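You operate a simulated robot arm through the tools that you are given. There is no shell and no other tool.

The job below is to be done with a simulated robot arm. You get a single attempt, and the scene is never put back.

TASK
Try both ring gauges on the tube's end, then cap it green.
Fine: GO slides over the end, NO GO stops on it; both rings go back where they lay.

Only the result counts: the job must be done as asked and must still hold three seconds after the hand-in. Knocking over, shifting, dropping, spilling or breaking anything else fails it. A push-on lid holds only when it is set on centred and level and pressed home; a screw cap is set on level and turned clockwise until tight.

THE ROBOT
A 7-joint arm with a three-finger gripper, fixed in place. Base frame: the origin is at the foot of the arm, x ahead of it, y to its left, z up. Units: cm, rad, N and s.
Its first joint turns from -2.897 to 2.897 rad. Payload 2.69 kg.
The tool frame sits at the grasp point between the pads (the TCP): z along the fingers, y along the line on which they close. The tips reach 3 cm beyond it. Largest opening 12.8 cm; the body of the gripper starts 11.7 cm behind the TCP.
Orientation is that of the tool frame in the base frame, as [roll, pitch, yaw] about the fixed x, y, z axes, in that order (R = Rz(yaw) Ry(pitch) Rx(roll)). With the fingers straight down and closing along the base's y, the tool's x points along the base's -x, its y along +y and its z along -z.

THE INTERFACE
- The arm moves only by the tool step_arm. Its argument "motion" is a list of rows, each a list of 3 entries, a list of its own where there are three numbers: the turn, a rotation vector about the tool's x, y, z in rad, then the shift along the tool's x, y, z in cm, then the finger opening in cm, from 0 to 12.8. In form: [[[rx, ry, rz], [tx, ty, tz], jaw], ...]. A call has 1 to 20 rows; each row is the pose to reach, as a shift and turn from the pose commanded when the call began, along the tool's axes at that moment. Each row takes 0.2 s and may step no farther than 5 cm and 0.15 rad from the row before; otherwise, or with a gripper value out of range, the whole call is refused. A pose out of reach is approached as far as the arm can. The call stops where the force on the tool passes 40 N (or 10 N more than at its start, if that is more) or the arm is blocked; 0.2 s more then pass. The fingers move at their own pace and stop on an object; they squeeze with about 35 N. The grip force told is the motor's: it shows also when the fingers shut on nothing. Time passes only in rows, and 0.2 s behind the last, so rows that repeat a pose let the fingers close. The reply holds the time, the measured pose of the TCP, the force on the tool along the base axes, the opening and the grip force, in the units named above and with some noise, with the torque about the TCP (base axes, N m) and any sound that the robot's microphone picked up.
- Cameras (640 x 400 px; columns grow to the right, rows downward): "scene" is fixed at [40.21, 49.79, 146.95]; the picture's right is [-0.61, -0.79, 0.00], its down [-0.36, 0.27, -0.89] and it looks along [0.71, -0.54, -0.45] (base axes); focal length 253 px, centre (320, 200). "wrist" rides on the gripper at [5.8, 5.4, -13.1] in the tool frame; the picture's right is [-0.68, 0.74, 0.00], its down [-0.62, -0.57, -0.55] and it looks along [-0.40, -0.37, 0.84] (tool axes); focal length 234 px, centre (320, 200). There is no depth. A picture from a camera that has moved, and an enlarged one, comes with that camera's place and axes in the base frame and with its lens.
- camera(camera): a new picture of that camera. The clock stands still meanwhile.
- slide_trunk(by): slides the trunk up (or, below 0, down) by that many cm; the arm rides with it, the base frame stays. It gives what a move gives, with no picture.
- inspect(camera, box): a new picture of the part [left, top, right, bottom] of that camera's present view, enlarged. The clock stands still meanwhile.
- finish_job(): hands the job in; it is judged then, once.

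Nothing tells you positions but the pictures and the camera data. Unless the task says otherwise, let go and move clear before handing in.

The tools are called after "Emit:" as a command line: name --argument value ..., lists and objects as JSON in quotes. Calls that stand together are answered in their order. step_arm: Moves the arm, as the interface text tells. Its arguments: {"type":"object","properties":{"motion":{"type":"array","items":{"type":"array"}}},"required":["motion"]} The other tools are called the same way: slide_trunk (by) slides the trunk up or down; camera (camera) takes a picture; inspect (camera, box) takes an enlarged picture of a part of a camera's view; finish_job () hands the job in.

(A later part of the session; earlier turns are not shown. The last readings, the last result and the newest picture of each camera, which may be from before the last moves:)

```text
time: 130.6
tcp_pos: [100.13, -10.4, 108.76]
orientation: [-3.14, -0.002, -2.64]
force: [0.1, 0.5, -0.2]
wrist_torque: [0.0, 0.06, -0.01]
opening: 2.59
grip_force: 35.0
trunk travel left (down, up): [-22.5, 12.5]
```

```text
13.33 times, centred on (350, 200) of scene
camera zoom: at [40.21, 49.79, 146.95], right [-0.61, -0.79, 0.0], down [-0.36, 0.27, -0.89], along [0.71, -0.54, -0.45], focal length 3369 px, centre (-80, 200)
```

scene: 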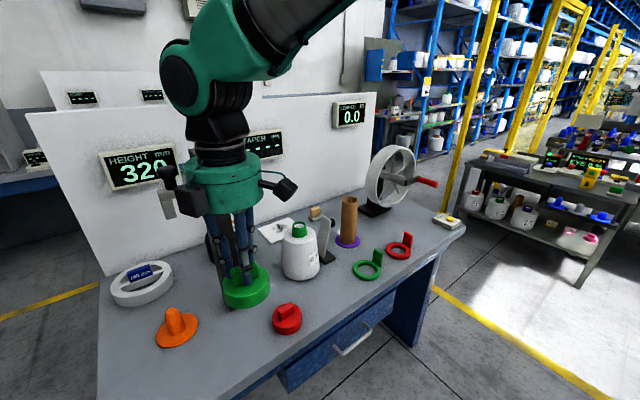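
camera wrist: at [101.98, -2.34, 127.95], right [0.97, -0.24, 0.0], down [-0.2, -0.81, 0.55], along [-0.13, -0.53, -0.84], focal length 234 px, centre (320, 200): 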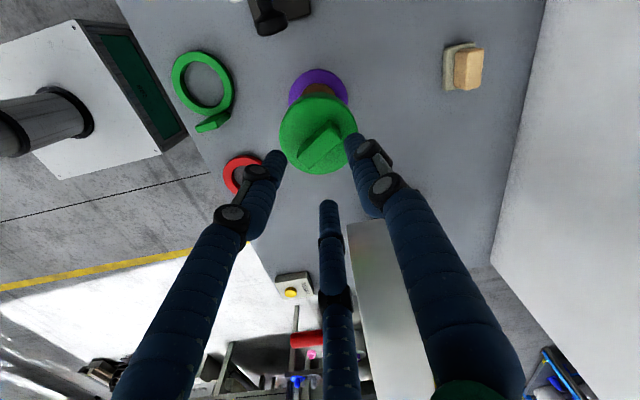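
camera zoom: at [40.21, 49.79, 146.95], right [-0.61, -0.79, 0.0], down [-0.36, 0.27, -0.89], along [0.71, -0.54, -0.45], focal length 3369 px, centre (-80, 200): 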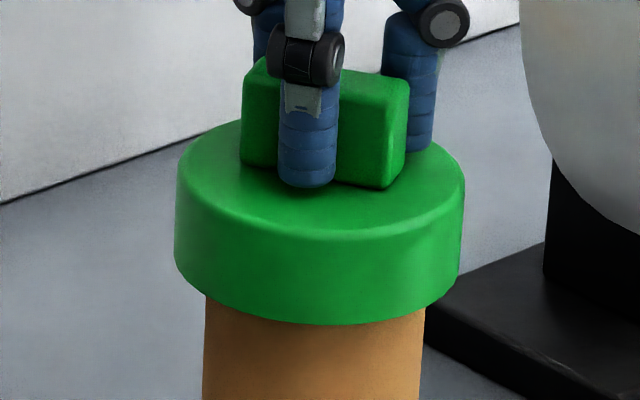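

Now centred in the scene view (cap mid 320 vs tube axis 320.5) with no side force. Pressing down again and holding.

Emit:
step_arm --motion '[[[0, 0, 0], [0, 0, 0.2], 0], [[0, 0, 0], [0, 0, 0.4], 0], [[0, 0, 0], [0, 0, 0.55], 0], [[0, 0, 0], [0, 0, 0.65], 0], [[0, 0, 0], [0, 0, 0.75], 0], [[0, 0, 0], [0, 0, 0.75], 0], [[0, 0, 0], [0, 0, 0.75], 0]]'

Emit:
inspect --camera "scene" --box '[335, 185, 365, 215]'

```text
time: 132.2
tcp_pos: [100.2, -10.36, 108.49]
orientation: [-3.14, 0.001, -2.641]
force: [1.5, 0.2, 13.0]
wrist_torque: [-0.05, -0.01, 0.01]
opening: 2.6
grip_force: 34.9
trunk travel left (down, up): [-22.5, 12.5]
```

```text
13.33 times, centred on (350, 200) of scene
camera zoom: at [40.21, 49.79, 146.95], right [-0.61, -0.79, 0.0], down [-0.36, 0.27, -0.89], along [0.71, -0.54, -0.45], focal length 3369 px, centre (-80, 200)
```

zoom: 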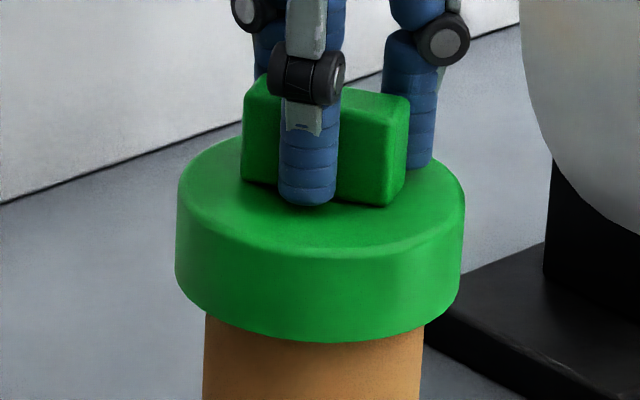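

Torque is near zero now, so the push is well centred. Pressing harder.

Emit:
step_arm --motion '[[[0, 0, 0], [0, 0, 0.08], 0], [[0, 0, 0], [0, 0, 0.16], 0], [[0, 0, 0], [0, 0, 0.22], 0], [[0, 0, 0], [0, 0, 0.22], 0], [[0, 0, 0], [0, 0, 0.22], 0], [[0, 0, 0], [0, 0, 0.22], 0]]'

Emit:
inspect --camera "scene" --box '[335, 185, 365, 215]'

```text
time: 133.6
tcp_pos: [100.02, -10.36, 108.38]
orientation: [-3.137, 0.004, -2.641]
force: [5.7, 0.4, 37.7]
wrist_torque: [0.18, -0.17, -0.04]
opening: 2.55
grip_force: 35.1
trunk travel left (down, up): [-22.5, 12.5]
```

```text
13.33 times, centred on (350, 200) of scene
camera zoom: at [40.21, 49.79, 146.95], right [-0.61, -0.79, 0.0], down [-0.36, 0.27, -0.89], along [0.71, -0.54, -0.45], focal length 3369 px, centre (-80, 200)
```

zoom: 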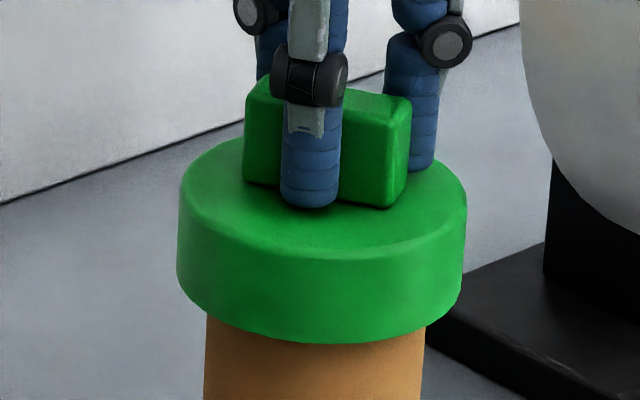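

Held ~38 N. I'll ease off and check with a tiny tug whether it now holds.

Emit:
step_arm --motion '[[[0, 0, 0], [0, 0, -0.15], 0], [[0, 0, 0], [0, 0, -0.3], 0], [[0, 0, 0], [0, 0, -0.4], 0], [[0, 0, 0], [0, 0, -0.5], 0], [[0, 0, 0], [0, 0, -0.5], 0]]'

Emit:
inspect --camera "scene" --box '[335, 185, 365, 215]'

```text
time: 134.8
tcp_pos: [100.11, -10.34, 108.24]
orientation: [3.14, -0.002, -2.643]
force: [3.4, -0.7, 12.8]
wrist_torque: [0.03, -0.34, 0.0]
opening: 2.57
grip_force: 34.6
trunk travel left (down, up): [-22.5, 12.5]
```

```text
13.33 times, centred on (350, 200) of scene
camera zoom: at [40.21, 49.79, 146.95], right [-0.61, -0.79, 0.0], down [-0.36, 0.27, -0.89], along [0.71, -0.54, -0.45], focal length 3369 px, centre (-80, 200)
```

zoom: 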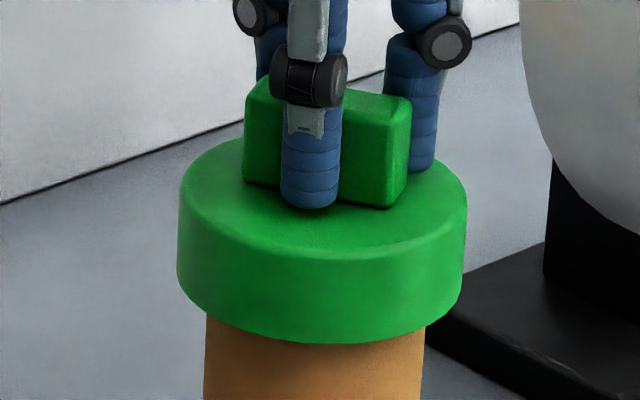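

Emit:
step_arm --motion '[[[0, 0, 0], [0, 0, 0], 0], [[0, 0, 0], [0, 0, -0.1], 0], [[0, 0, 0], [0, 0, -0.1], 0]]'

Emit:
inspect --camera "scene" --box '[335, 185, 365, 215]'

```text
time: 135.6
tcp_pos: [100.06, -10.36, 108.47]
orientation: [-3.141, -0.002, -2.641]
force: [-0.7, -0.4, 0.7]
wrist_torque: [-0.03, 0.0, -0.03]
opening: 2.56
grip_force: 34.7
trunk travel left (down, up): [-22.5, 12.5]
```

```text
13.33 times, centred on (350, 200) of scene
camera zoom: at [40.21, 49.79, 146.95], right [-0.61, -0.79, 0.0], down [-0.36, 0.27, -0.89], along [0.71, -0.54, -0.45], focal length 3369 px, centre (-80, 200)
```

zoom: 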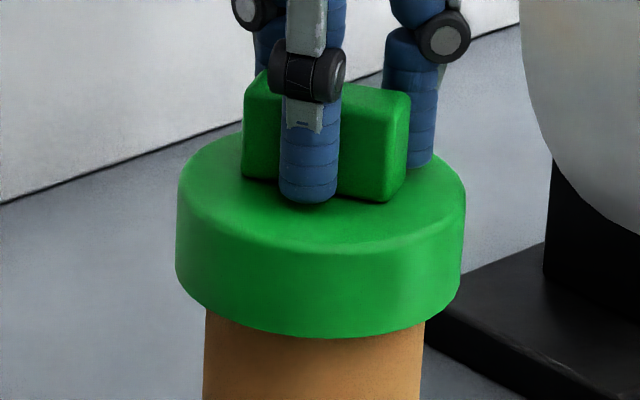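

Emit:
step_arm --motion '[[[0, 0, 0], [0, 0, -0.1], 0], [[0, 0, 0], [0, 0, -0.2], 0], [[0, 0, 0], [0, 0, -0.2], 0], [[0, 0, 0], [0, 0, -0.2], 0]]'

Emit:
inspect --camera "scene" --box '[335, 185, 365, 215]'

Emit:
inspect --camera "scene" --box '[325, 190, 385, 250]'

```text
time: 136.6
tcp_pos: [100.19, -10.29, 108.89]
orientation: [3.141, 0.0, -2.642]
force: [-0.7, -0.1, -0.2]
wrist_torque: [0.01, -0.02, 0.06]
opening: 2.58
grip_force: 35.0
trunk travel left (down, up): [-22.5, 12.5]
```

```text
13.33 times, centred on (350, 200) of scene
camera zoom: at [40.21, 49.79, 146.95], right [-0.61, -0.79, 0.0], down [-0.36, 0.27, -0.89], along [0.71, -0.54, -0.45], focal length 3369 px, centre (-80, 200)
```

zoom: 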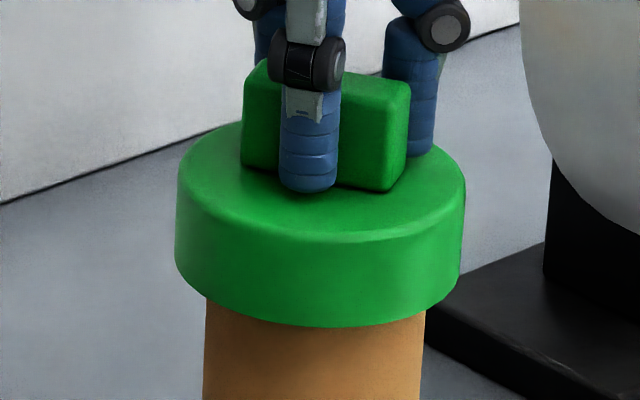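

```text
6.67 times, centred on (355, 220) of scene
camera zoom: at [40.21, 49.79, 146.95], right [-0.61, -0.79, 0.0], down [-0.36, 0.27, -0.89], along [0.71, -0.54, -0.45], focal length 1684 px, centre (87, 67)
```

zoom: 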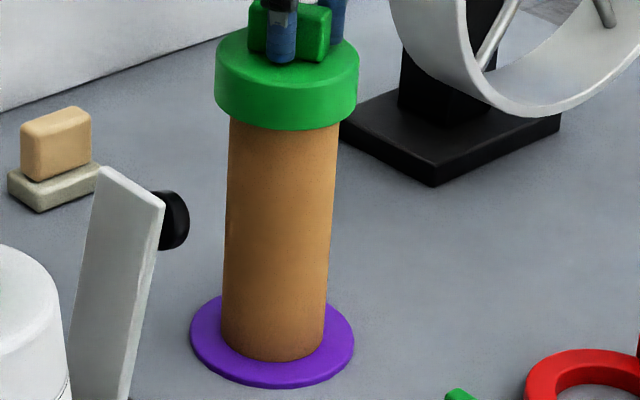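

Still free to lift, so pressing alone isn't locking it. The bar handle suggests the cap may need a clockwise turn. I'll set it back down with light pressure, then turn it clockwise about its own centre while watching the torque.

Emit:
step_arm --motion '[[[0, 0, 0], [0, 0, 0.15], 0], [[0, 0, 0], [0, 0, 0.3], 0], [[0, 0, 0], [0, 0, 0.4], 0], [[0, 0, 0], [0, 0, 0.45], 0], [[0, 0, 0], [0, 0, 0.45], 0]]'

Emit:
inspect --camera "scene" --box '[335, 185, 365, 215]'

```text
time: 137.8
tcp_pos: [100.26, -10.37, 108.35]
orientation: [3.14, 0.0, -2.642]
force: [0.2, -0.6, 1.0]
wrist_torque: [-0.02, -0.01, -0.04]
opening: 2.6
grip_force: 34.7
trunk travel left (down, up): [-22.5, 12.5]
```

```text
13.33 times, centred on (350, 200) of scene
camera zoom: at [40.21, 49.79, 146.95], right [-0.61, -0.79, 0.0], down [-0.36, 0.27, -0.89], along [0.71, -0.54, -0.45], focal length 3369 px, centre (-80, 200)
```

zoom: 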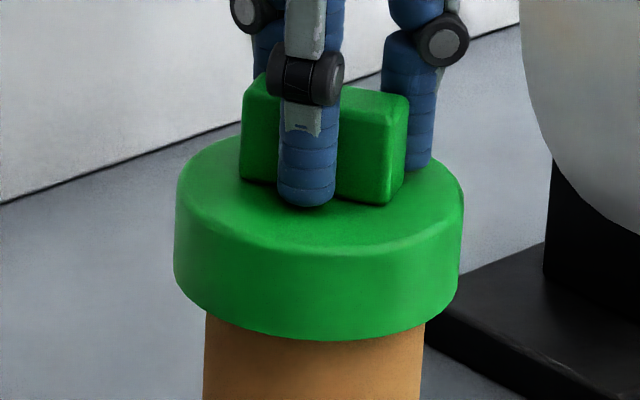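

Emit:
step_arm --motion '[[[0, 0, 0], [0, 0, 0.06], 0], [[0, 0, 0.1], [0.063, 0.003, 0.06], 0], [[0, 0, 0.2], [0.125, 0.013, 0.06], 0], [[0, 0, 0.3], [0.186, 0.028, 0.06], 0], [[0, 0, 0.4], [0.245, 0.05, 0.06], 0], [[0, 0, 0.4], [0.245, 0.05, 0.06], 0]]'

Emit:
inspect --camera "scene" --box '[335, 185, 365, 215]'

Emit:
inspect --camera "scene" --box '[325, 190, 385, 250]'

```text
time: 139.2
tcp_pos: [99.9, -10.46, 108.35]
orientation: [-3.142, 0.004, -3.038]
force: [-0.5, -1.7, 8.9]
wrist_torque: [-0.12, 0.18, 0.04]
opening: 2.58
grip_force: 34.9
trunk travel left (down, up): [-22.5, 12.5]
```

```text
13.33 times, centred on (350, 200) of scene
camera zoom: at [40.21, 49.79, 146.95], right [-0.61, -0.79, 0.0], down [-0.36, 0.27, -0.89], along [0.71, -0.54, -0.45], focal length 3369 px, centre (-80, 200)
```

zoom: 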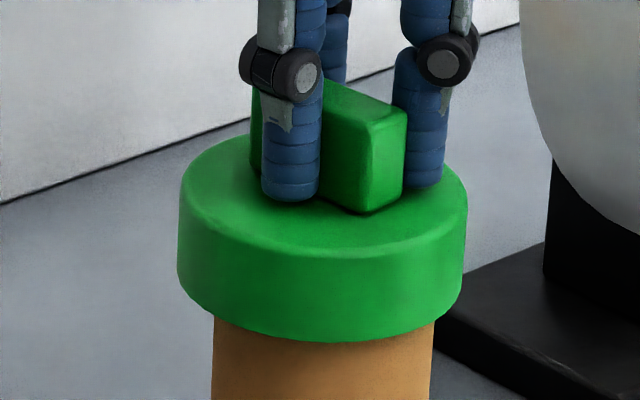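

```text
6.67 times, centred on (355, 220) of scene
camera zoom: at [40.21, 49.79, 146.95], right [-0.61, -0.79, 0.0], down [-0.36, 0.27, -0.89], along [0.71, -0.54, -0.45], focal length 1684 px, centre (87, 67)
```

zoom: 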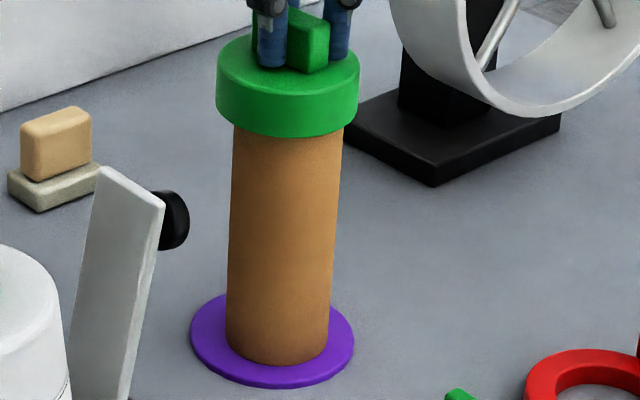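

The turn met no thread — instead friction dragged the tube about 0.4 cm on its purple disc. So it's a push-on cap. I'll reverse the turn in small steps, watching whether the same friction brings the tube back.

Emit:
step_arm --motion '[[[0, 0, -0.1], [-0.063, 0.003, 0], 0], [[0, 0, -0.2], [-0.125, 0.013, 0], 0], [[0, 0, -0.2], [-0.125, 0.013, 0], 0]]'

Emit:
inspect --camera "scene" --box '[325, 190, 385, 250]'

Emit:
inspect --camera "scene" --box '[335, 185, 365, 215]'

```text
time: 140.0
tcp_pos: [100.0, -10.35, 108.33]
orientation: [-3.141, 0.0, -2.84]
force: [-1.7, -0.9, 10.4]
wrist_torque: [-0.12, 0.27, -0.03]
opening: 2.56
grip_force: 35.3
trunk travel left (down, up): [-22.5, 12.5]
```

```text
6.67 times, centred on (355, 220) of scene
camera zoom: at [40.21, 49.79, 146.95], right [-0.61, -0.79, 0.0], down [-0.36, 0.27, -0.89], along [0.71, -0.54, -0.45], focal length 1684 px, centre (87, 67)
```

zoom: 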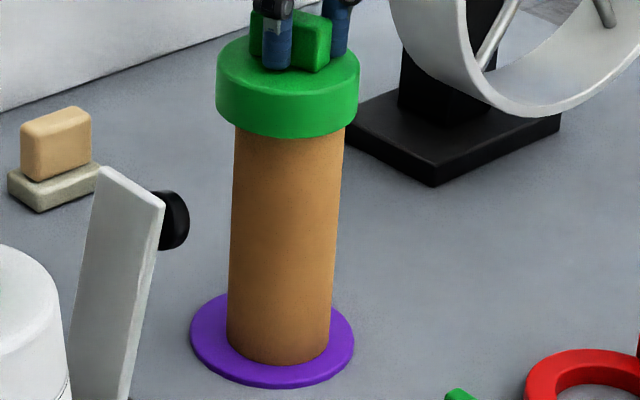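

```text
13.33 times, centred on (350, 200) of scene
camera zoom: at [40.21, 49.79, 146.95], right [-0.61, -0.79, 0.0], down [-0.36, 0.27, -0.89], along [0.71, -0.54, -0.45], focal length 3369 px, centre (-80, 200)
```

zoom: 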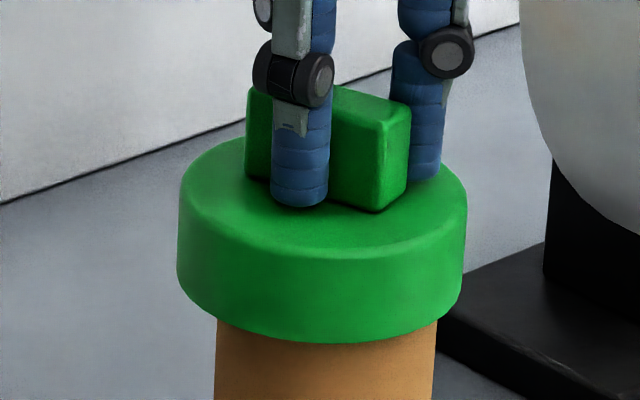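

Reversing isn't bringing it back, so I'll stop turning under load. I'll lift the cap slightly clear of contact and re-measure.

Emit:
step_arm --motion '[[[0, 0, 0], [0, 0, -0.15], 0], [[0, 0, 0], [0, 0, -0.3], 0], [[0, 0, 0], [0, 0, -0.5], 0], [[0, 0, 0], [0, 0, -0.5], 0]]'

Emit:
inspect --camera "scene" --box '[325, 190, 385, 250]'

Emit:
inspect --camera "scene" --box '[335, 185, 365, 215]'

Emit:
inspect --camera "wrist" --box '[250, 60, 390, 210]'

```text
time: 141.0
tcp_pos: [99.98, -10.4, 108.69]
orientation: [-3.141, 0.0, -2.839]
force: [-0.4, 0.0, -0.5]
wrist_torque: [0.02, 0.01, 0.01]
opening: 2.56
grip_force: 35.3
trunk travel left (down, up): [-22.5, 12.5]
```

```text
6.67 times, centred on (355, 220) of scene
camera zoom: at [40.21, 49.79, 146.95], right [-0.61, -0.79, 0.0], down [-0.36, 0.27, -0.89], along [0.71, -0.54, -0.45], focal length 1684 px, centre (87, 67)
```

zoom: 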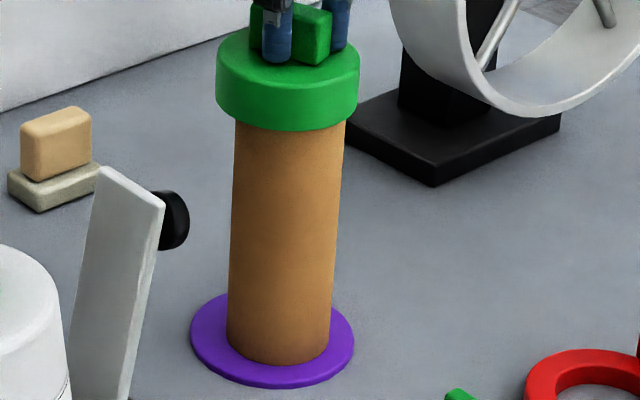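

```text
13.33 times, centred on (350, 200) of scene
camera zoom: at [40.21, 49.79, 146.95], right [-0.61, -0.79, 0.0], down [-0.36, 0.27, -0.89], along [0.71, -0.54, -0.45], focal length 3369 px, centre (-80, 200)
```

zoom: 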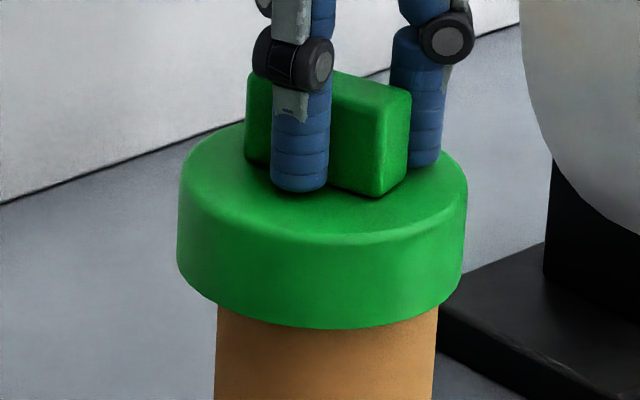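

```text
2.67 times, centred on (320, 135) of wrist
camera zoom: at [92.8, -7.07, 121.85], right [0.43, 0.9, 0.0], down [0.76, -0.36, 0.55], along [0.5, -0.23, -0.84], focal length 624 px, centre (320, 373)
```

zoom: 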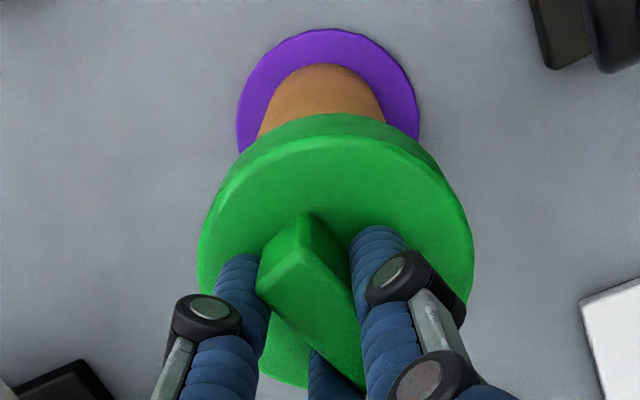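

The tube has slid about 0.5 cm toward −x under the cap, which means the cap's bore has generous play. I'll move the cap to re-centre it on the tube's new axis and check from perpendicular views.

Emit:
step_arm --motion '[[[0, 0, 0], [0.2, 0.08, 0], 0], [[0, 0, 0], [0.44, 0.17, 0], 0], [[0, 0, 0], [0.44, 0.17, 0], 0], [[0, 0, 0], [0.44, 0.17, 0], 0]]'

Emit:
inspect --camera "scene" --box '[335, 185, 365, 215]'

Emit:
inspect --camera "wrist" --box '[270, 60, 370, 160]'

```text
time: 142.0
tcp_pos: [99.57, -10.41, 108.69]
orientation: [3.14, -0.001, -2.839]
force: [1.0, -0.3, 0.3]
wrist_torque: [-0.03, 0.02, 0.0]
opening: 2.59
grip_force: 35.4
trunk travel left (down, up): [-22.5, 12.5]
```

```text
13.33 times, centred on (350, 200) of scene
camera zoom: at [40.21, 49.79, 146.95], right [-0.61, -0.79, 0.0], down [-0.36, 0.27, -0.89], along [0.71, -0.54, -0.45], focal length 3369 px, centre (-80, 200)
```

zoom: 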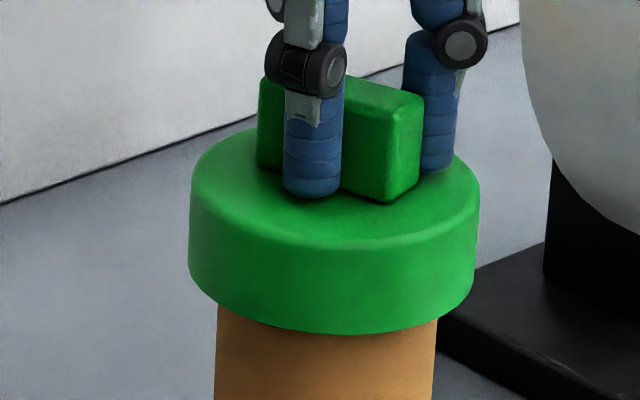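

```text
4.00 times, centred on (320, 110) of wrist
camera zoom: at [92.33, -7.08, 121.88], right [0.43, 0.9, 0.0], down [0.76, -0.36, 0.55], along [0.5, -0.23, -0.84], focal length 937 px, centre (320, 560)
```

zoom: 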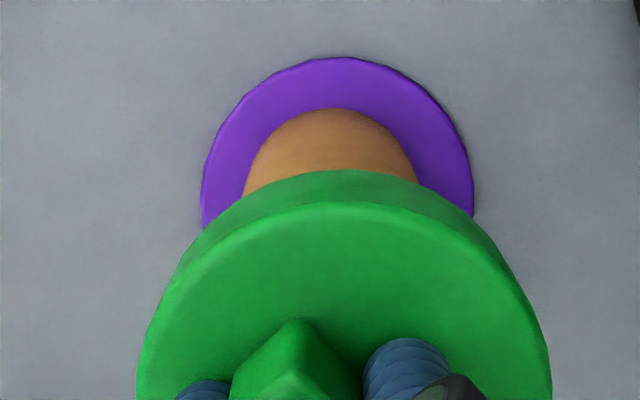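

Good along this direction. Now I'll rotate the hand (cap lifted free of contact) for the perpendicular check.

Emit:
step_arm --motion '[[[0, 0, 0.12], [0.075, 0.005, 0], 0], [[0, 0, 0.24], [0.15, 0.018, 0], 0], [[0, 0, 0.36], [0.222, 0.04, 0], 0], [[0, 0, 0.48], [0.291, 0.071, 0], 0], [[0, 0, 0.6], [0.356, 0.11, 0], 0], [[0, 0, 0.72], [0.415, 0.156, 0], 0], [[0, 0, 0.84], [0.469, 0.21, 0], 0], [[0, 0, 0.96], [0.516, 0.268, 0], 0], [[0, 0, 1.08], [0.556, 0.333, 0], 0], [[0, 0, 1.2], [0.587, 0.402, 0], 0], [[0, 0, 1.3], [0.607, 0.461, 0], 0], [[0, 0, 1.37], [0.617, 0.504, 0], 0], [[0, 0, 1.37], [0.617, 0.504, 0], 0], [[0, 0, 1.37], [0.617, 0.504, 0], 0]]'

Emit:
inspect --camera "scene" --box '[335, 185, 365, 215]'

Emit:
inspect --camera "wrist" --box '[250, 60, 390, 210]'

Emit:
inspect --camera "wrist" --box '[270, 60, 370, 160]'

Emit:
inspect --camera "scene" --box '[325, 190, 385, 250]'

```text
time: 145.0
tcp_pos: [98.92, -10.19, 108.8]
orientation: [-3.141, 0.002, 2.073]
force: [0.3, 0.1, -0.7]
wrist_torque: [0.02, 0.02, 0.01]
opening: 2.6
grip_force: 35.1
trunk travel left (down, up): [-22.5, 12.5]
```

```text
13.33 times, centred on (350, 200) of scene
camera zoom: at [40.21, 49.79, 146.95], right [-0.61, -0.79, 0.0], down [-0.36, 0.27, -0.89], along [0.71, -0.54, -0.45], focal length 3369 px, centre (-80, 200)
```

zoom: 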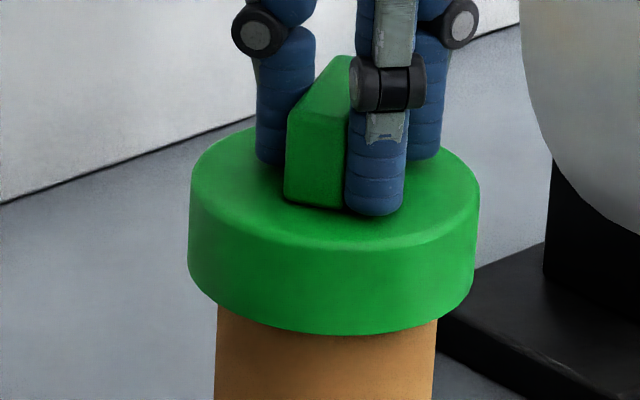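

```text
2.67 times, centred on (320, 135) of wrist
camera zoom: at [100.75, -2.44, 121.87], right [0.97, -0.24, 0.0], down [-0.2, -0.81, 0.55], along [-0.13, -0.53, -0.84], focal length 624 px, centre (320, 373)
```

zoom: 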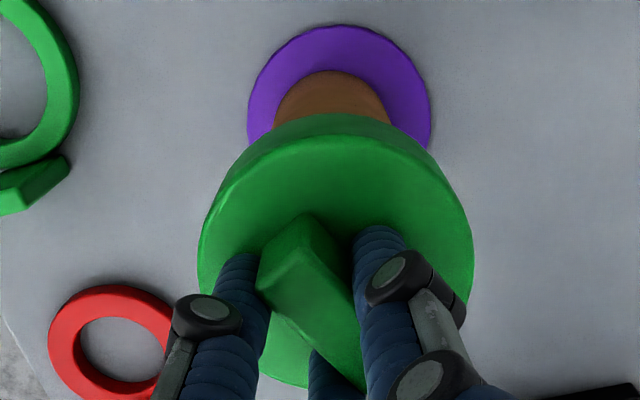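

```text
4.00 times, centred on (320, 110) of wrist
camera zoom: at [100.75, -2.44, 121.87], right [0.97, -0.24, 0.0], down [-0.2, -0.81, 0.55], along [-0.13, -0.53, -0.84], focal length 937 px, centre (320, 560)
```

zoom: 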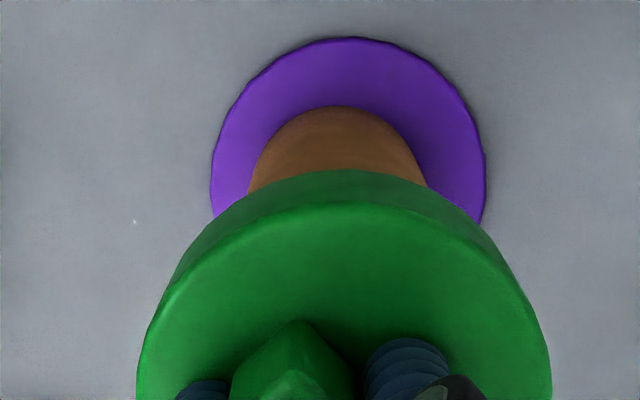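

```text
6.67 times, centred on (355, 220) of scene
camera zoom: at [40.21, 49.79, 146.95], right [-0.61, -0.79, 0.0], down [-0.36, 0.27, -0.89], along [0.71, -0.54, -0.45], focal length 1684 px, centre (87, 67)
```

zoom: 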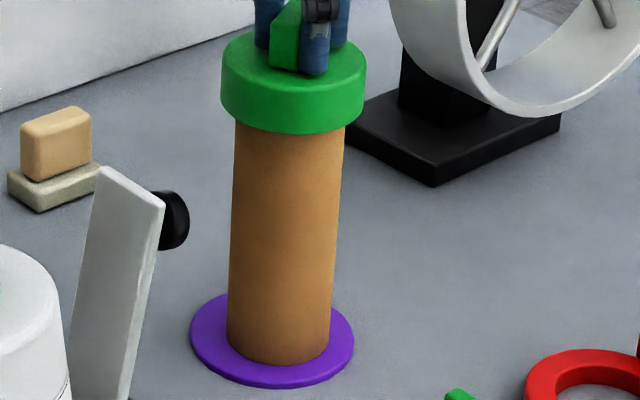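

The perpendicular view shows the cap 0.24 cm too far toward −x. Correcting by (+0.22,−0.10) and re-checking.

Emit:
step_arm --motion '[[[0, 0, 0], [-0.1, 0.07, 0], 0], [[0, 0, 0], [-0.198, 0.142, 0], 0], [[0, 0, 0], [-0.198, 0.142, 0], 0], [[0, 0, 0], [-0.198, 0.142, 0], 0]]'

Emit:
inspect --camera "scene" --box '[335, 185, 365, 215]'

Emit:
inspect --camera "wrist" --box '[270, 60, 370, 160]'

Emit:
inspect --camera "wrist" --box '[250, 60, 390, 210]'

```text
time: 146.0
tcp_pos: [99.03, -10.24, 108.73]
orientation: [3.14, 0.0, 2.073]
force: [0.5, -0.3, 0.1]
wrist_torque: [0.0, -0.03, -0.07]
opening: 2.6
grip_force: 34.8
trunk travel left (down, up): [-22.5, 12.5]
```

```text
13.33 times, centred on (350, 200) of scene
camera zoom: at [40.21, 49.79, 146.95], right [-0.61, -0.79, 0.0], down [-0.36, 0.27, -0.89], along [0.71, -0.54, -0.45], focal length 3369 px, centre (-80, 200)
```

zoom: 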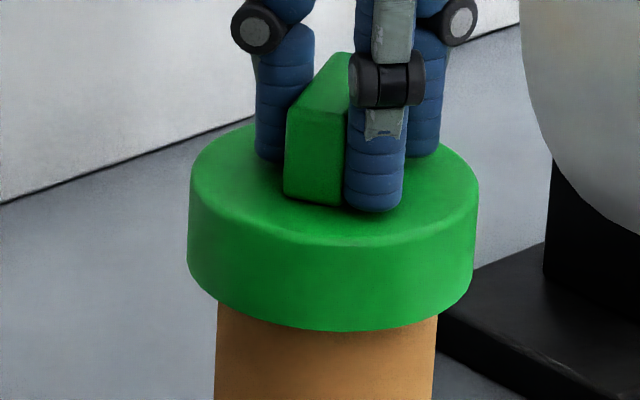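

```text
4.00 times, centred on (320, 110) of wrist
camera zoom: at [100.9, -2.54, 121.89], right [0.97, -0.24, 0.0], down [-0.2, -0.81, 0.55], along [-0.13, -0.53, -0.84], focal length 937 px, centre (320, 560)
```

zoom: 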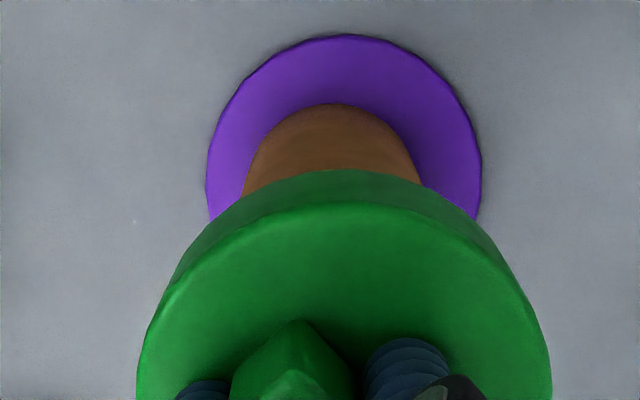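

```text
2.67 times, centred on (320, 135) of wrist
camera zoom: at [100.9, -2.54, 121.89], right [0.97, -0.24, 0.0], down [-0.2, -0.81, 0.55], along [-0.13, -0.53, -0.84], focal length 624 px, centre (320, 373)
```

zoom: 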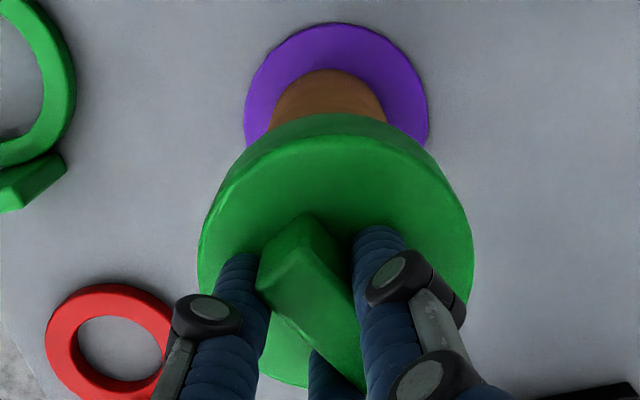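

Centred to within ~0.04 cm in both directions now. Pressing down straight.

Emit:
step_arm --motion '[[[0, 0, 0], [0, 0, 0.2], 0], [[0, 0, 0], [0, 0, 0.35], 0], [[0, 0, 0], [0, 0, 0.45], 0], [[0, 0, 0], [0, 0, 0.55], 0], [[0, 0, 0], [0, 0, 0.55], 0]]'

Emit:
inspect --camera "scene" --box '[335, 185, 365, 215]'

```text
time: 147.2
tcp_pos: [99.02, -10.29, 108.31]
orientation: [3.139, 0.001, 2.073]
force: [-1.6, 0.6, 7.8]
wrist_torque: [0.05, 0.2, 0.0]
opening: 2.62
grip_force: 35.0
trunk travel left (down, up): [-22.5, 12.5]
```

```text
13.33 times, centred on (350, 200) of scene
camera zoom: at [40.21, 49.79, 146.95], right [-0.61, -0.79, 0.0], down [-0.36, 0.27, -0.89], along [0.71, -0.54, -0.45], focal length 3369 px, centre (-80, 200)
```

zoom: 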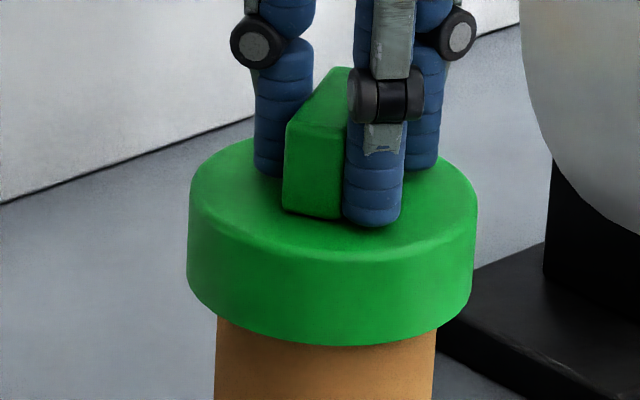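

Emit:
step_arm --motion '[[[0, 0, 0], [0, 0, 0.1], 0], [[0, 0, 0], [0, 0, 0.2], 0], [[0, 0, 0], [0, 0, 0.27], 0], [[0, 0, 0], [0, 0, 0.27], 0], [[0, 0, 0], [0, 0, 0.27], 0]]'

Emit:
inspect --camera "scene" --box '[335, 185, 365, 215]'

Emit:
inspect --camera "scene" --box '[325, 190, 385, 250]'

```text
time: 148.4
tcp_pos: [98.92, -10.18, 108.37]
orientation: [3.137, 0.004, 2.073]
force: [2.3, 0.7, 27.7]
wrist_torque: [0.13, -0.05, -0.03]
opening: 2.55
grip_force: 35.2
trunk travel left (down, up): [-22.5, 12.5]
```

```text
13.33 times, centred on (350, 200) of scene
camera zoom: at [40.21, 49.79, 146.95], right [-0.61, -0.79, 0.0], down [-0.36, 0.27, -0.89], along [0.71, -0.54, -0.45], focal length 3369 px, centre (-80, 200)
```

zoom: 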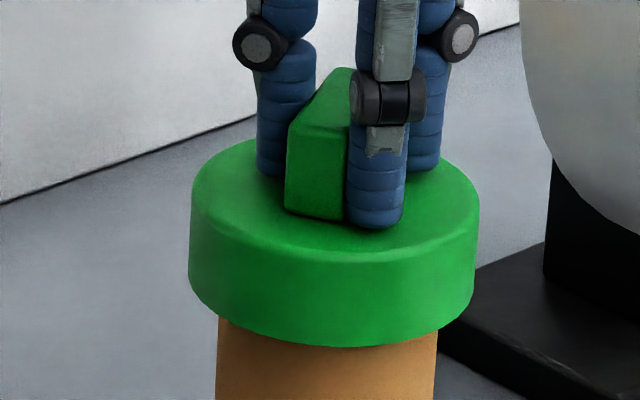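

```text
6.67 times, centred on (355, 220) of scene
camera zoom: at [40.21, 49.79, 146.95], right [-0.61, -0.79, 0.0], down [-0.36, 0.27, -0.89], along [0.71, -0.54, -0.45], focal length 1684 px, centre (87, 67)
```

zoom: 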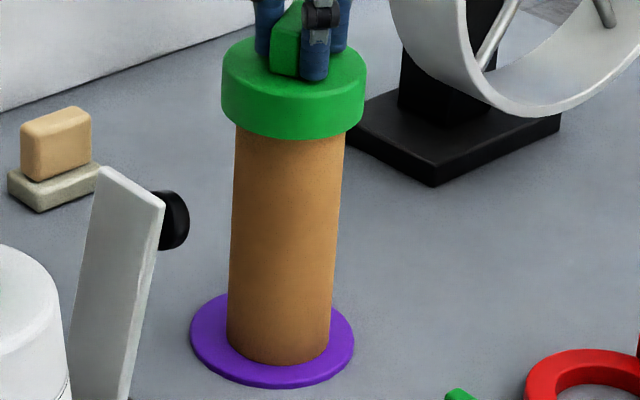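

Contact is now even (reaction centred under the cap). I'll increase the press further in stages, listening for a click.

Emit:
step_arm --motion '[[[0, 0, 0], [0, 0, 0.05], 0], [[0, 0, 0], [0, 0, 0.09], 0], [[0, 0, 0], [0, 0, 0.09], 0], [[0, 0, 0], [0, 0, 0.09], 0]]'

Emit:
step_arm --motion '[[[0, 0, 0], [0, 0, 0.05], 0], [[0, 0, 0], [0, 0, 0.08], 0], [[0, 0, 0], [0, 0, 0.08], 0]]'

Emit:
inspect --camera "scene" --box '[335, 185, 365, 215]'

```text
time: 149.3
tcp_pos: [99.12, -10.25, 108.37]
orientation: [3.138, 0.002, 2.074]
force: [-2.1, 1.3, 9.7]
wrist_torque: [0.12, 0.22, 0.03]
opening: 2.54
grip_force: 34.6
trunk travel left (down, up): [-22.5, 12.5]
stopped in row 4: the force on the tool passed its limit at 40 N (the readings are from after the stop); the commanded pose is now the measured one
```

```text
time: 150.1
tcp_pos: [99.1, -10.3, 108.17]
orientation: [3.135, 0.004, 2.075]
force: [-4.9, 0.9, 21.6]
wrist_torque: [0.28, 0.36, 0.04]
opening: 2.58
grip_force: 34.8
trunk travel left (down, up): [-22.5, 12.5]
```

```text
13.33 times, centred on (350, 200) of scene
camera zoom: at [40.21, 49.79, 146.95], right [-0.61, -0.79, 0.0], down [-0.36, 0.27, -0.89], along [0.71, -0.54, -0.45], focal length 3369 px, centre (-80, 200)
```

zoom: 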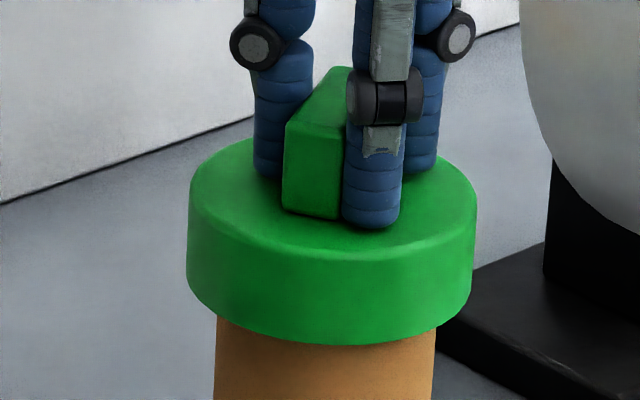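

Emit:
step_arm --motion '[[[0, 0, 0], [0, 0, -0.1], 0], [[0, 0, 0], [0, 0, -0.2], 0], [[0, 0, 0], [0, 0, -0.3], 0], [[0, 0, 0], [0, 0, -0.4], 0], [[0, 0, 0], [0, 0, -0.4], 0]]'

Emit:
inspect --camera "scene" --box '[335, 185, 365, 215]'

Emit:
inspect --camera "scene" --box '[325, 190, 385, 250]'

```text
time: 151.3
tcp_pos: [99.03, -10.25, 108.21]
orientation: [3.139, 0.002, 2.073]
force: [-0.3, 0.3, 0.6]
wrist_torque: [-0.01, 0.03, -0.03]
opening: 2.56
grip_force: 34.7
trunk travel left (down, up): [-22.5, 12.5]
```

```text
13.33 times, centred on (350, 200) of scene
camera zoom: at [40.21, 49.79, 146.95], right [-0.61, -0.79, 0.0], down [-0.36, 0.27, -0.89], along [0.71, -0.54, -0.45], focal length 3369 px, centre (-80, 200)
```

zoom: 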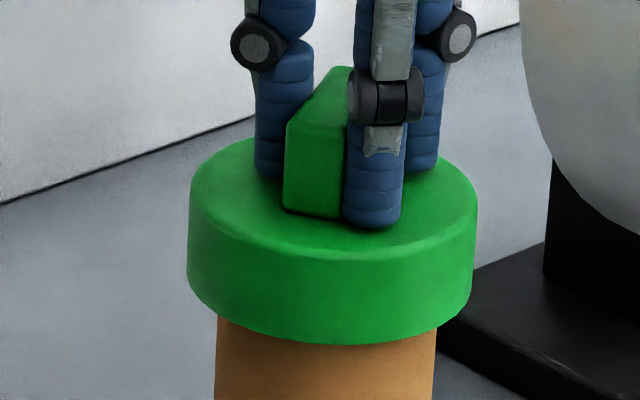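

```text
6.67 times, centred on (355, 220) of scene
camera zoom: at [40.21, 49.79, 146.95], right [-0.61, -0.79, 0.0], down [-0.36, 0.27, -0.89], along [0.71, -0.54, -0.45], focal length 1684 px, centre (87, 67)
```

zoom: 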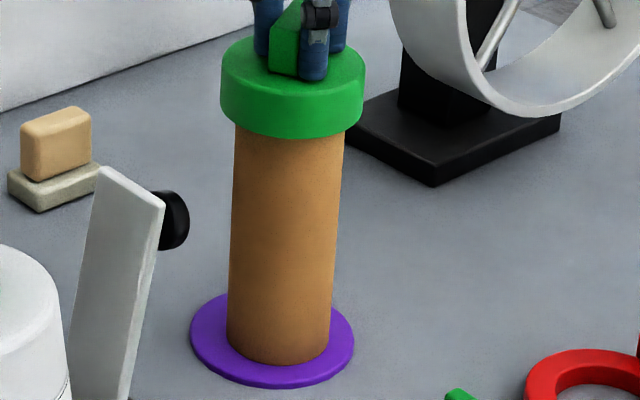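

Emit:
step_arm --motion '[[[0, 0, 0], [0, 0, -0.1], 0], [[0, 0, 0], [0, 0, -0.2], 0], [[0, 0, 0], [0, 0, -0.2], 0]]'

Emit:
inspect --camera "scene" --box '[335, 185, 365, 215]'

```text
time: 152.1
tcp_pos: [99.14, -10.21, 108.53]
orientation: [3.14, 0.002, 2.074]
force: [0.2, -0.7, 0.2]
wrist_torque: [0.01, -0.02, 0.02]
opening: 2.56
grip_force: 35.2
trunk travel left (down, up): [-22.5, 12.5]
```

```text
13.33 times, centred on (350, 200) of scene
camera zoom: at [40.21, 49.79, 146.95], right [-0.61, -0.79, 0.0], down [-0.36, 0.27, -0.89], along [0.71, -0.54, -0.45], focal length 3369 px, centre (-80, 200)
```

zoom: 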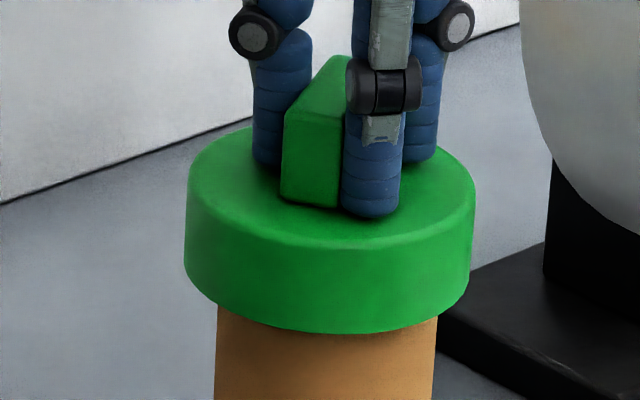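

Still lifts freely, so there's no latch by force alone: what counts is that it sits centred, level and fully down. I'll fine-centre it again and check the perpendicular view.

Emit:
inspect --camera "wrist" --box '[270, 60, 370, 160]'

Emit:
inspect --camera "wrist" --box '[250, 60, 390, 210]'

```text
4.00 times, centred on (320, 110) of wrist
camera zoom: at [100.96, -2.55, 121.69], right [0.97, -0.24, 0.0], down [-0.2, -0.81, 0.55], along [-0.13, -0.53, -0.84], focal length 937 px, centre (320, 560)
```

zoom: 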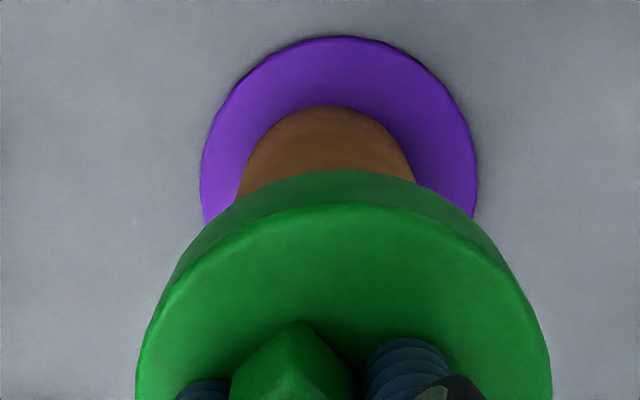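

```text
2.67 times, centred on (320, 135) of wrist
camera zoom: at [100.96, -2.55, 121.69], right [0.97, -0.24, 0.0], down [-0.2, -0.81, 0.55], along [-0.13, -0.53, -0.84], focal length 624 px, centre (320, 373)
```

zoom: 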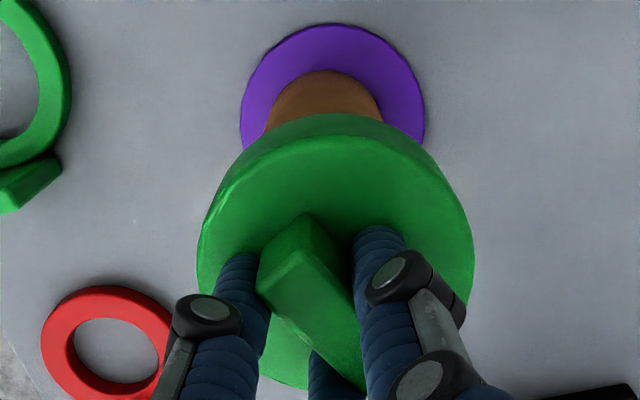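

Emit:
step_arm --motion '[[[0.0016, 0.002, 0], [0.02, -0.05, 0], 0], [[0.0016, 0.002, 0], [0.048, -0.088, 0], 0], [[0.0016, 0.002, 0], [0.048, -0.088, 0], 0], [[0.0016, 0.002, 0], [0.048, -0.088, 0], 0]]'

Emit:
inspect --camera "scene" --box '[335, 185, 365, 215]'

Emit:
inspect --camera "wrist" --box '[270, 60, 370, 160]'

```text
time: 153.1
tcp_pos: [99.01, -10.2, 108.51]
orientation: [3.141, -0.001, 2.074]
force: [-0.2, 0.0, -1.2]
wrist_torque: [0.02, 0.03, 0.04]
opening: 2.56
grip_force: 34.8
trunk travel left (down, up): [-22.5, 12.5]
```

```text
13.33 times, centred on (350, 200) of scene
camera zoom: at [40.21, 49.79, 146.95], right [-0.61, -0.79, 0.0], down [-0.36, 0.27, -0.89], along [0.71, -0.54, -0.45], focal length 3369 px, centre (-80, 200)
```

zoom: 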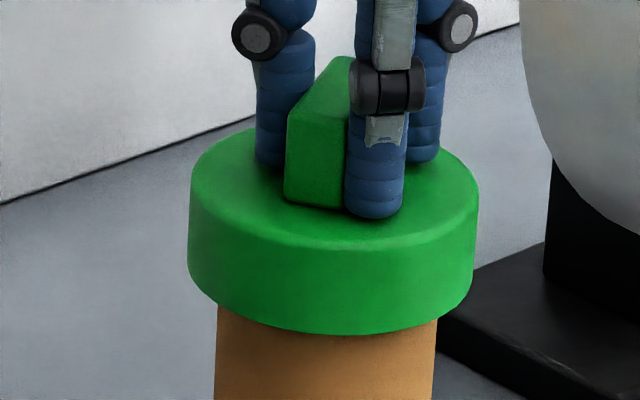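

```text
4.00 times, centred on (320, 110) of wrist
camera zoom: at [100.9, -2.6, 121.69], right [0.97, -0.24, 0.0], down [-0.2, -0.81, 0.55], along [-0.13, -0.53, -0.84], focal length 937 px, centre (320, 560)
```

zoom: 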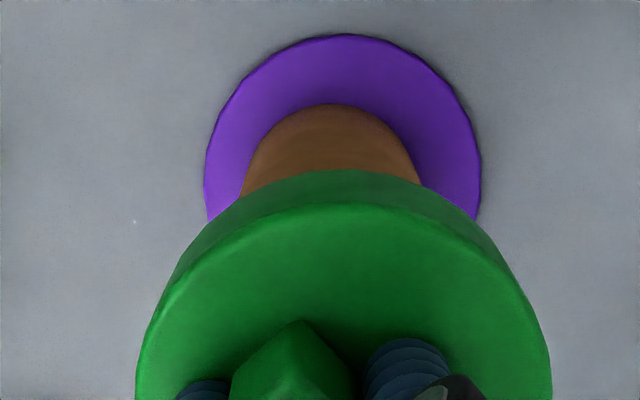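

Level and centred within a fraction of a millimetre in both directions. Seating and pressing (staying below the stop limit), then holding.

Emit:
step_arm --motion '[[[0, 0, 0], [0, 0, 0.12], 0], [[0, 0, 0], [0, 0, 0.24], 0], [[0, 0, 0], [0, 0, 0.34], 0], [[0, 0, 0], [0, 0, 0.42], 0], [[0, 0, 0], [0, 0, 0.5], 0], [[0, 0, 0], [0, 0, 0.5], 0]]'

Emit:
inspect --camera "scene" --box '[335, 185, 365, 215]'

```text
time: 154.5
tcp_pos: [99.11, -10.29, 108.23]
orientation: [3.138, 0.001, 2.073]
force: [1.2, -1.1, 10.2]
wrist_torque: [-0.29, -0.03, 0.03]
opening: 2.57
grip_force: 35.2
trunk travel left (down, up): [-22.5, 12.5]
```

```text
13.33 times, centred on (350, 200) of scene
camera zoom: at [40.21, 49.79, 146.95], right [-0.61, -0.79, 0.0], down [-0.36, 0.27, -0.89], along [0.71, -0.54, -0.45], focal length 3369 px, centre (-80, 200)
```

zoom: 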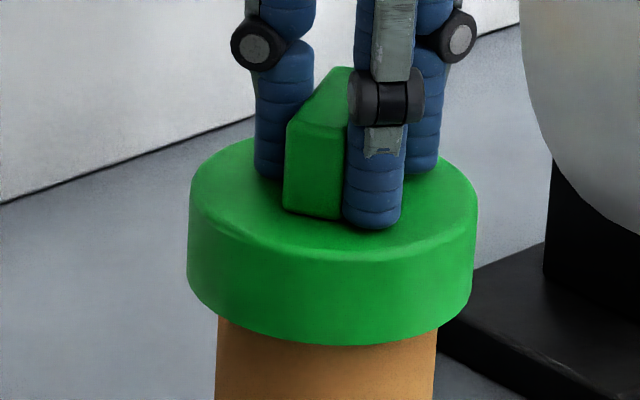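

Emit:
step_arm --motion '[[[0, 0, 0], [0, 0, 0.07], 0], [[0, 0, 0], [0, 0, 0.14], 0], [[0, 0, 0], [0, 0, 0.2], 0], [[0, 0, 0], [0, 0, 0.2], 0], [[0, 0, 0], [0, 0, 0.2], 0]]'

Emit:
inspect --camera "scene" --box '[335, 185, 365, 215]'

```text
time: 155.7
tcp_pos: [99.1, -10.36, 108.28]
orientation: [3.136, 0.003, 2.074]
force: [2.7, -0.1, 29.2]
wrist_torque: [-0.13, -0.14, 0.03]
opening: 2.57
grip_force: 34.9
trunk travel left (down, up): [-22.5, 12.5]
```

```text
13.33 times, centred on (350, 200) of scene
camera zoom: at [40.21, 49.79, 146.95], right [-0.61, -0.79, 0.0], down [-0.36, 0.27, -0.89], along [0.71, -0.54, -0.45], focal length 3369 px, centre (-80, 200)
```

zoom: 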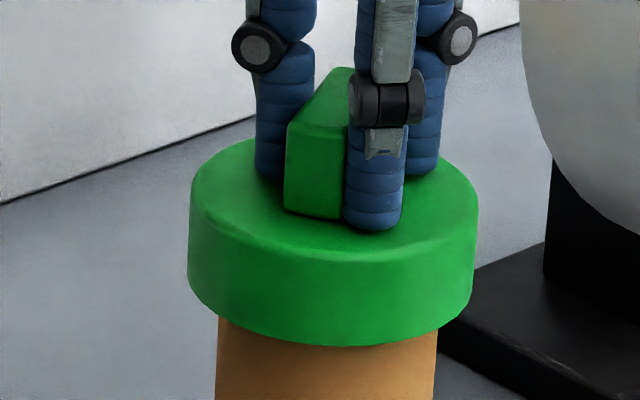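

Even contact at 29 N. Easing off to near zero and releasing gently.

Emit:
step_arm --motion '[[[0, 0, 0], [0, 0, -0.1], 0], [[0, 0, 0], [0, 0, -0.18], 0], [[0, 0, 0], [0, 0, -0.24], 0], [[0, 0, 0], [0, 0, -0.24], 0]]'

Emit:
step_arm --motion '[[[0, 0, 0], [0, 0, 0], 2.65], [[0, 0, 0], [0, 0, 0], 2.8], [[0, 0, 0], [0, 0, 0], 3.0], [[0, 0, 0], [0, 0, 0], 3.3], [[0, 0, 0], [0, 0, 0], 3.8], [[0, 0, 0], [0, 0, 0], 4.5], [[0, 0, 0], [0, 0, 0], 5], [[0, 0, 0], [0, 0, 0], 5]]'

Emit:
inspect --camera "scene" --box '[335, 185, 365, 215]'

```text
time: 156.7
tcp_pos: [98.96, -10.23, 108.17]
orientation: [3.14, 0.001, 2.073]
force: [3.6, -0.6, 20.0]
wrist_torque: [-0.22, -0.24, 0.04]
opening: 2.54
grip_force: 35.5
trunk travel left (down, up): [-22.5, 12.5]
```

```text
time: 158.5
tcp_pos: [99.05, -10.33, 108.09]
orientation: [3.141, -0.002, 2.073]
force: [-0.1, 0.0, 0.5]
wrist_torque: [-0.03, 0.02, -0.03]
opening: 5.04
grip_force: 0.0
trunk travel left (down, up): [-22.5, 12.5]
```

```text
13.33 times, centred on (350, 200) of scene
camera zoom: at [40.21, 49.79, 146.95], right [-0.61, -0.79, 0.0], down [-0.36, 0.27, -0.89], along [0.71, -0.54, -0.45], focal length 3369 px, centre (-80, 200)
```

zoom: 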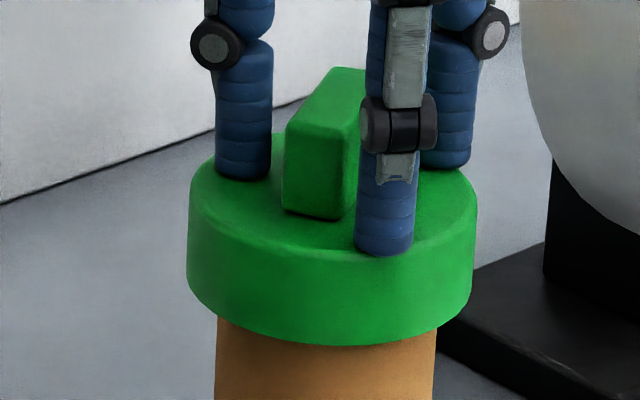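

The cap sits flush, centred on the tube. Now I'll use the open fingertips as a three-point press on the cap's top, symmetric around its centre.

Emit:
step_arm --motion '[[[0, 0, 0], [0, 0, -0.5], 5], [[0, 0, 0], [0, 0.3, -0.5], 5], [[0, 0, 0], [0, 0.6, -0.5], 5], [[0, 0, 0], [0, 0.6, -0.5], 5]]'

Emit:
camera --camera "wrist"

Emit:
inspect --camera "wrist" --box '[250, 60, 390, 210]'

Emit:
inspect --camera "scene" --box '[335, 185, 365, 215]'

```text
time: 159.5
tcp_pos: [99.64, -10.07, 108.73]
orientation: [3.138, 0.0, 2.073]
force: [0.8, 0.0, 0.6]
wrist_torque: [-0.02, 0.0, -0.01]
opening: 5.0
grip_force: 0.0
trunk travel left (down, up): [-22.5, 12.5]
```

```text
taken
camera wrist: at [101.41, -2.26, 121.81], right [0.97, -0.24, 0.0], down [-0.2, -0.81, 0.55], along [-0.13, -0.53, -0.84], focal length 234 px, centre (320, 200)
```

wrist: 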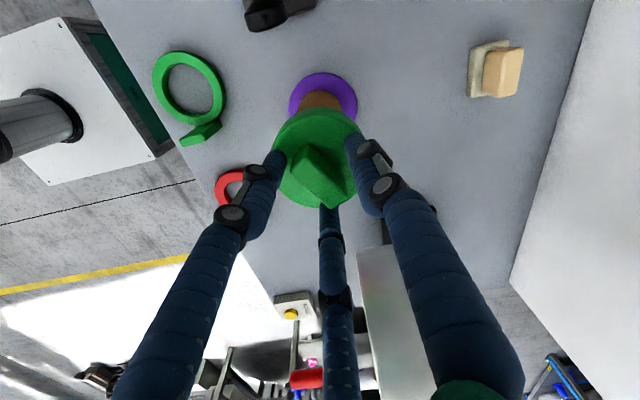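

```text
2.67 times, centred on (320, 135) of wrist
camera zoom: at [101.41, -2.26, 121.81], right [0.97, -0.24, 0.0], down [-0.2, -0.81, 0.55], along [-0.13, -0.53, -0.84], focal length 624 px, centre (320, 373)
```

zoom: 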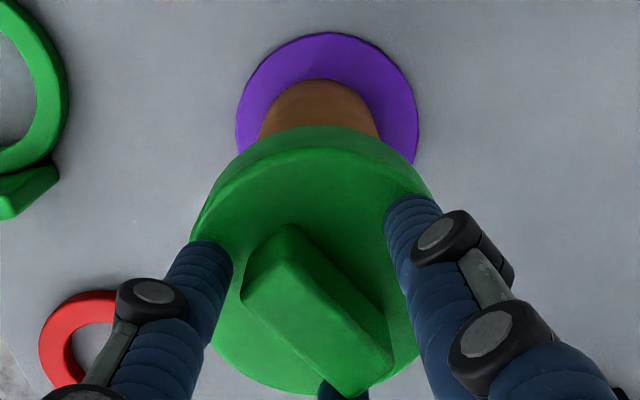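

```text
13.33 times, centred on (350, 200) of scene
camera zoom: at [40.21, 49.79, 146.95], right [-0.61, -0.79, 0.0], down [-0.36, 0.27, -0.89], along [0.71, -0.54, -0.45], focal length 3369 px, centre (-80, 200)
```

zoom: 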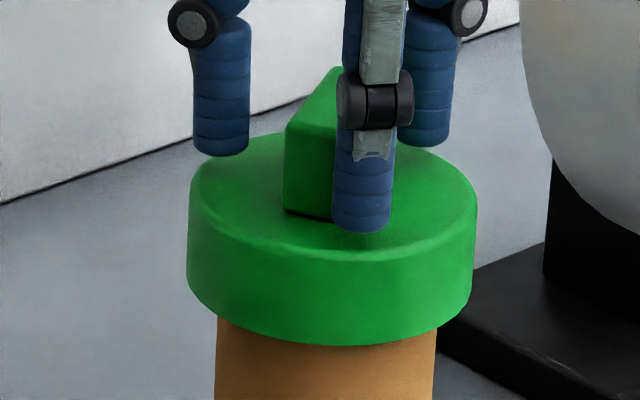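

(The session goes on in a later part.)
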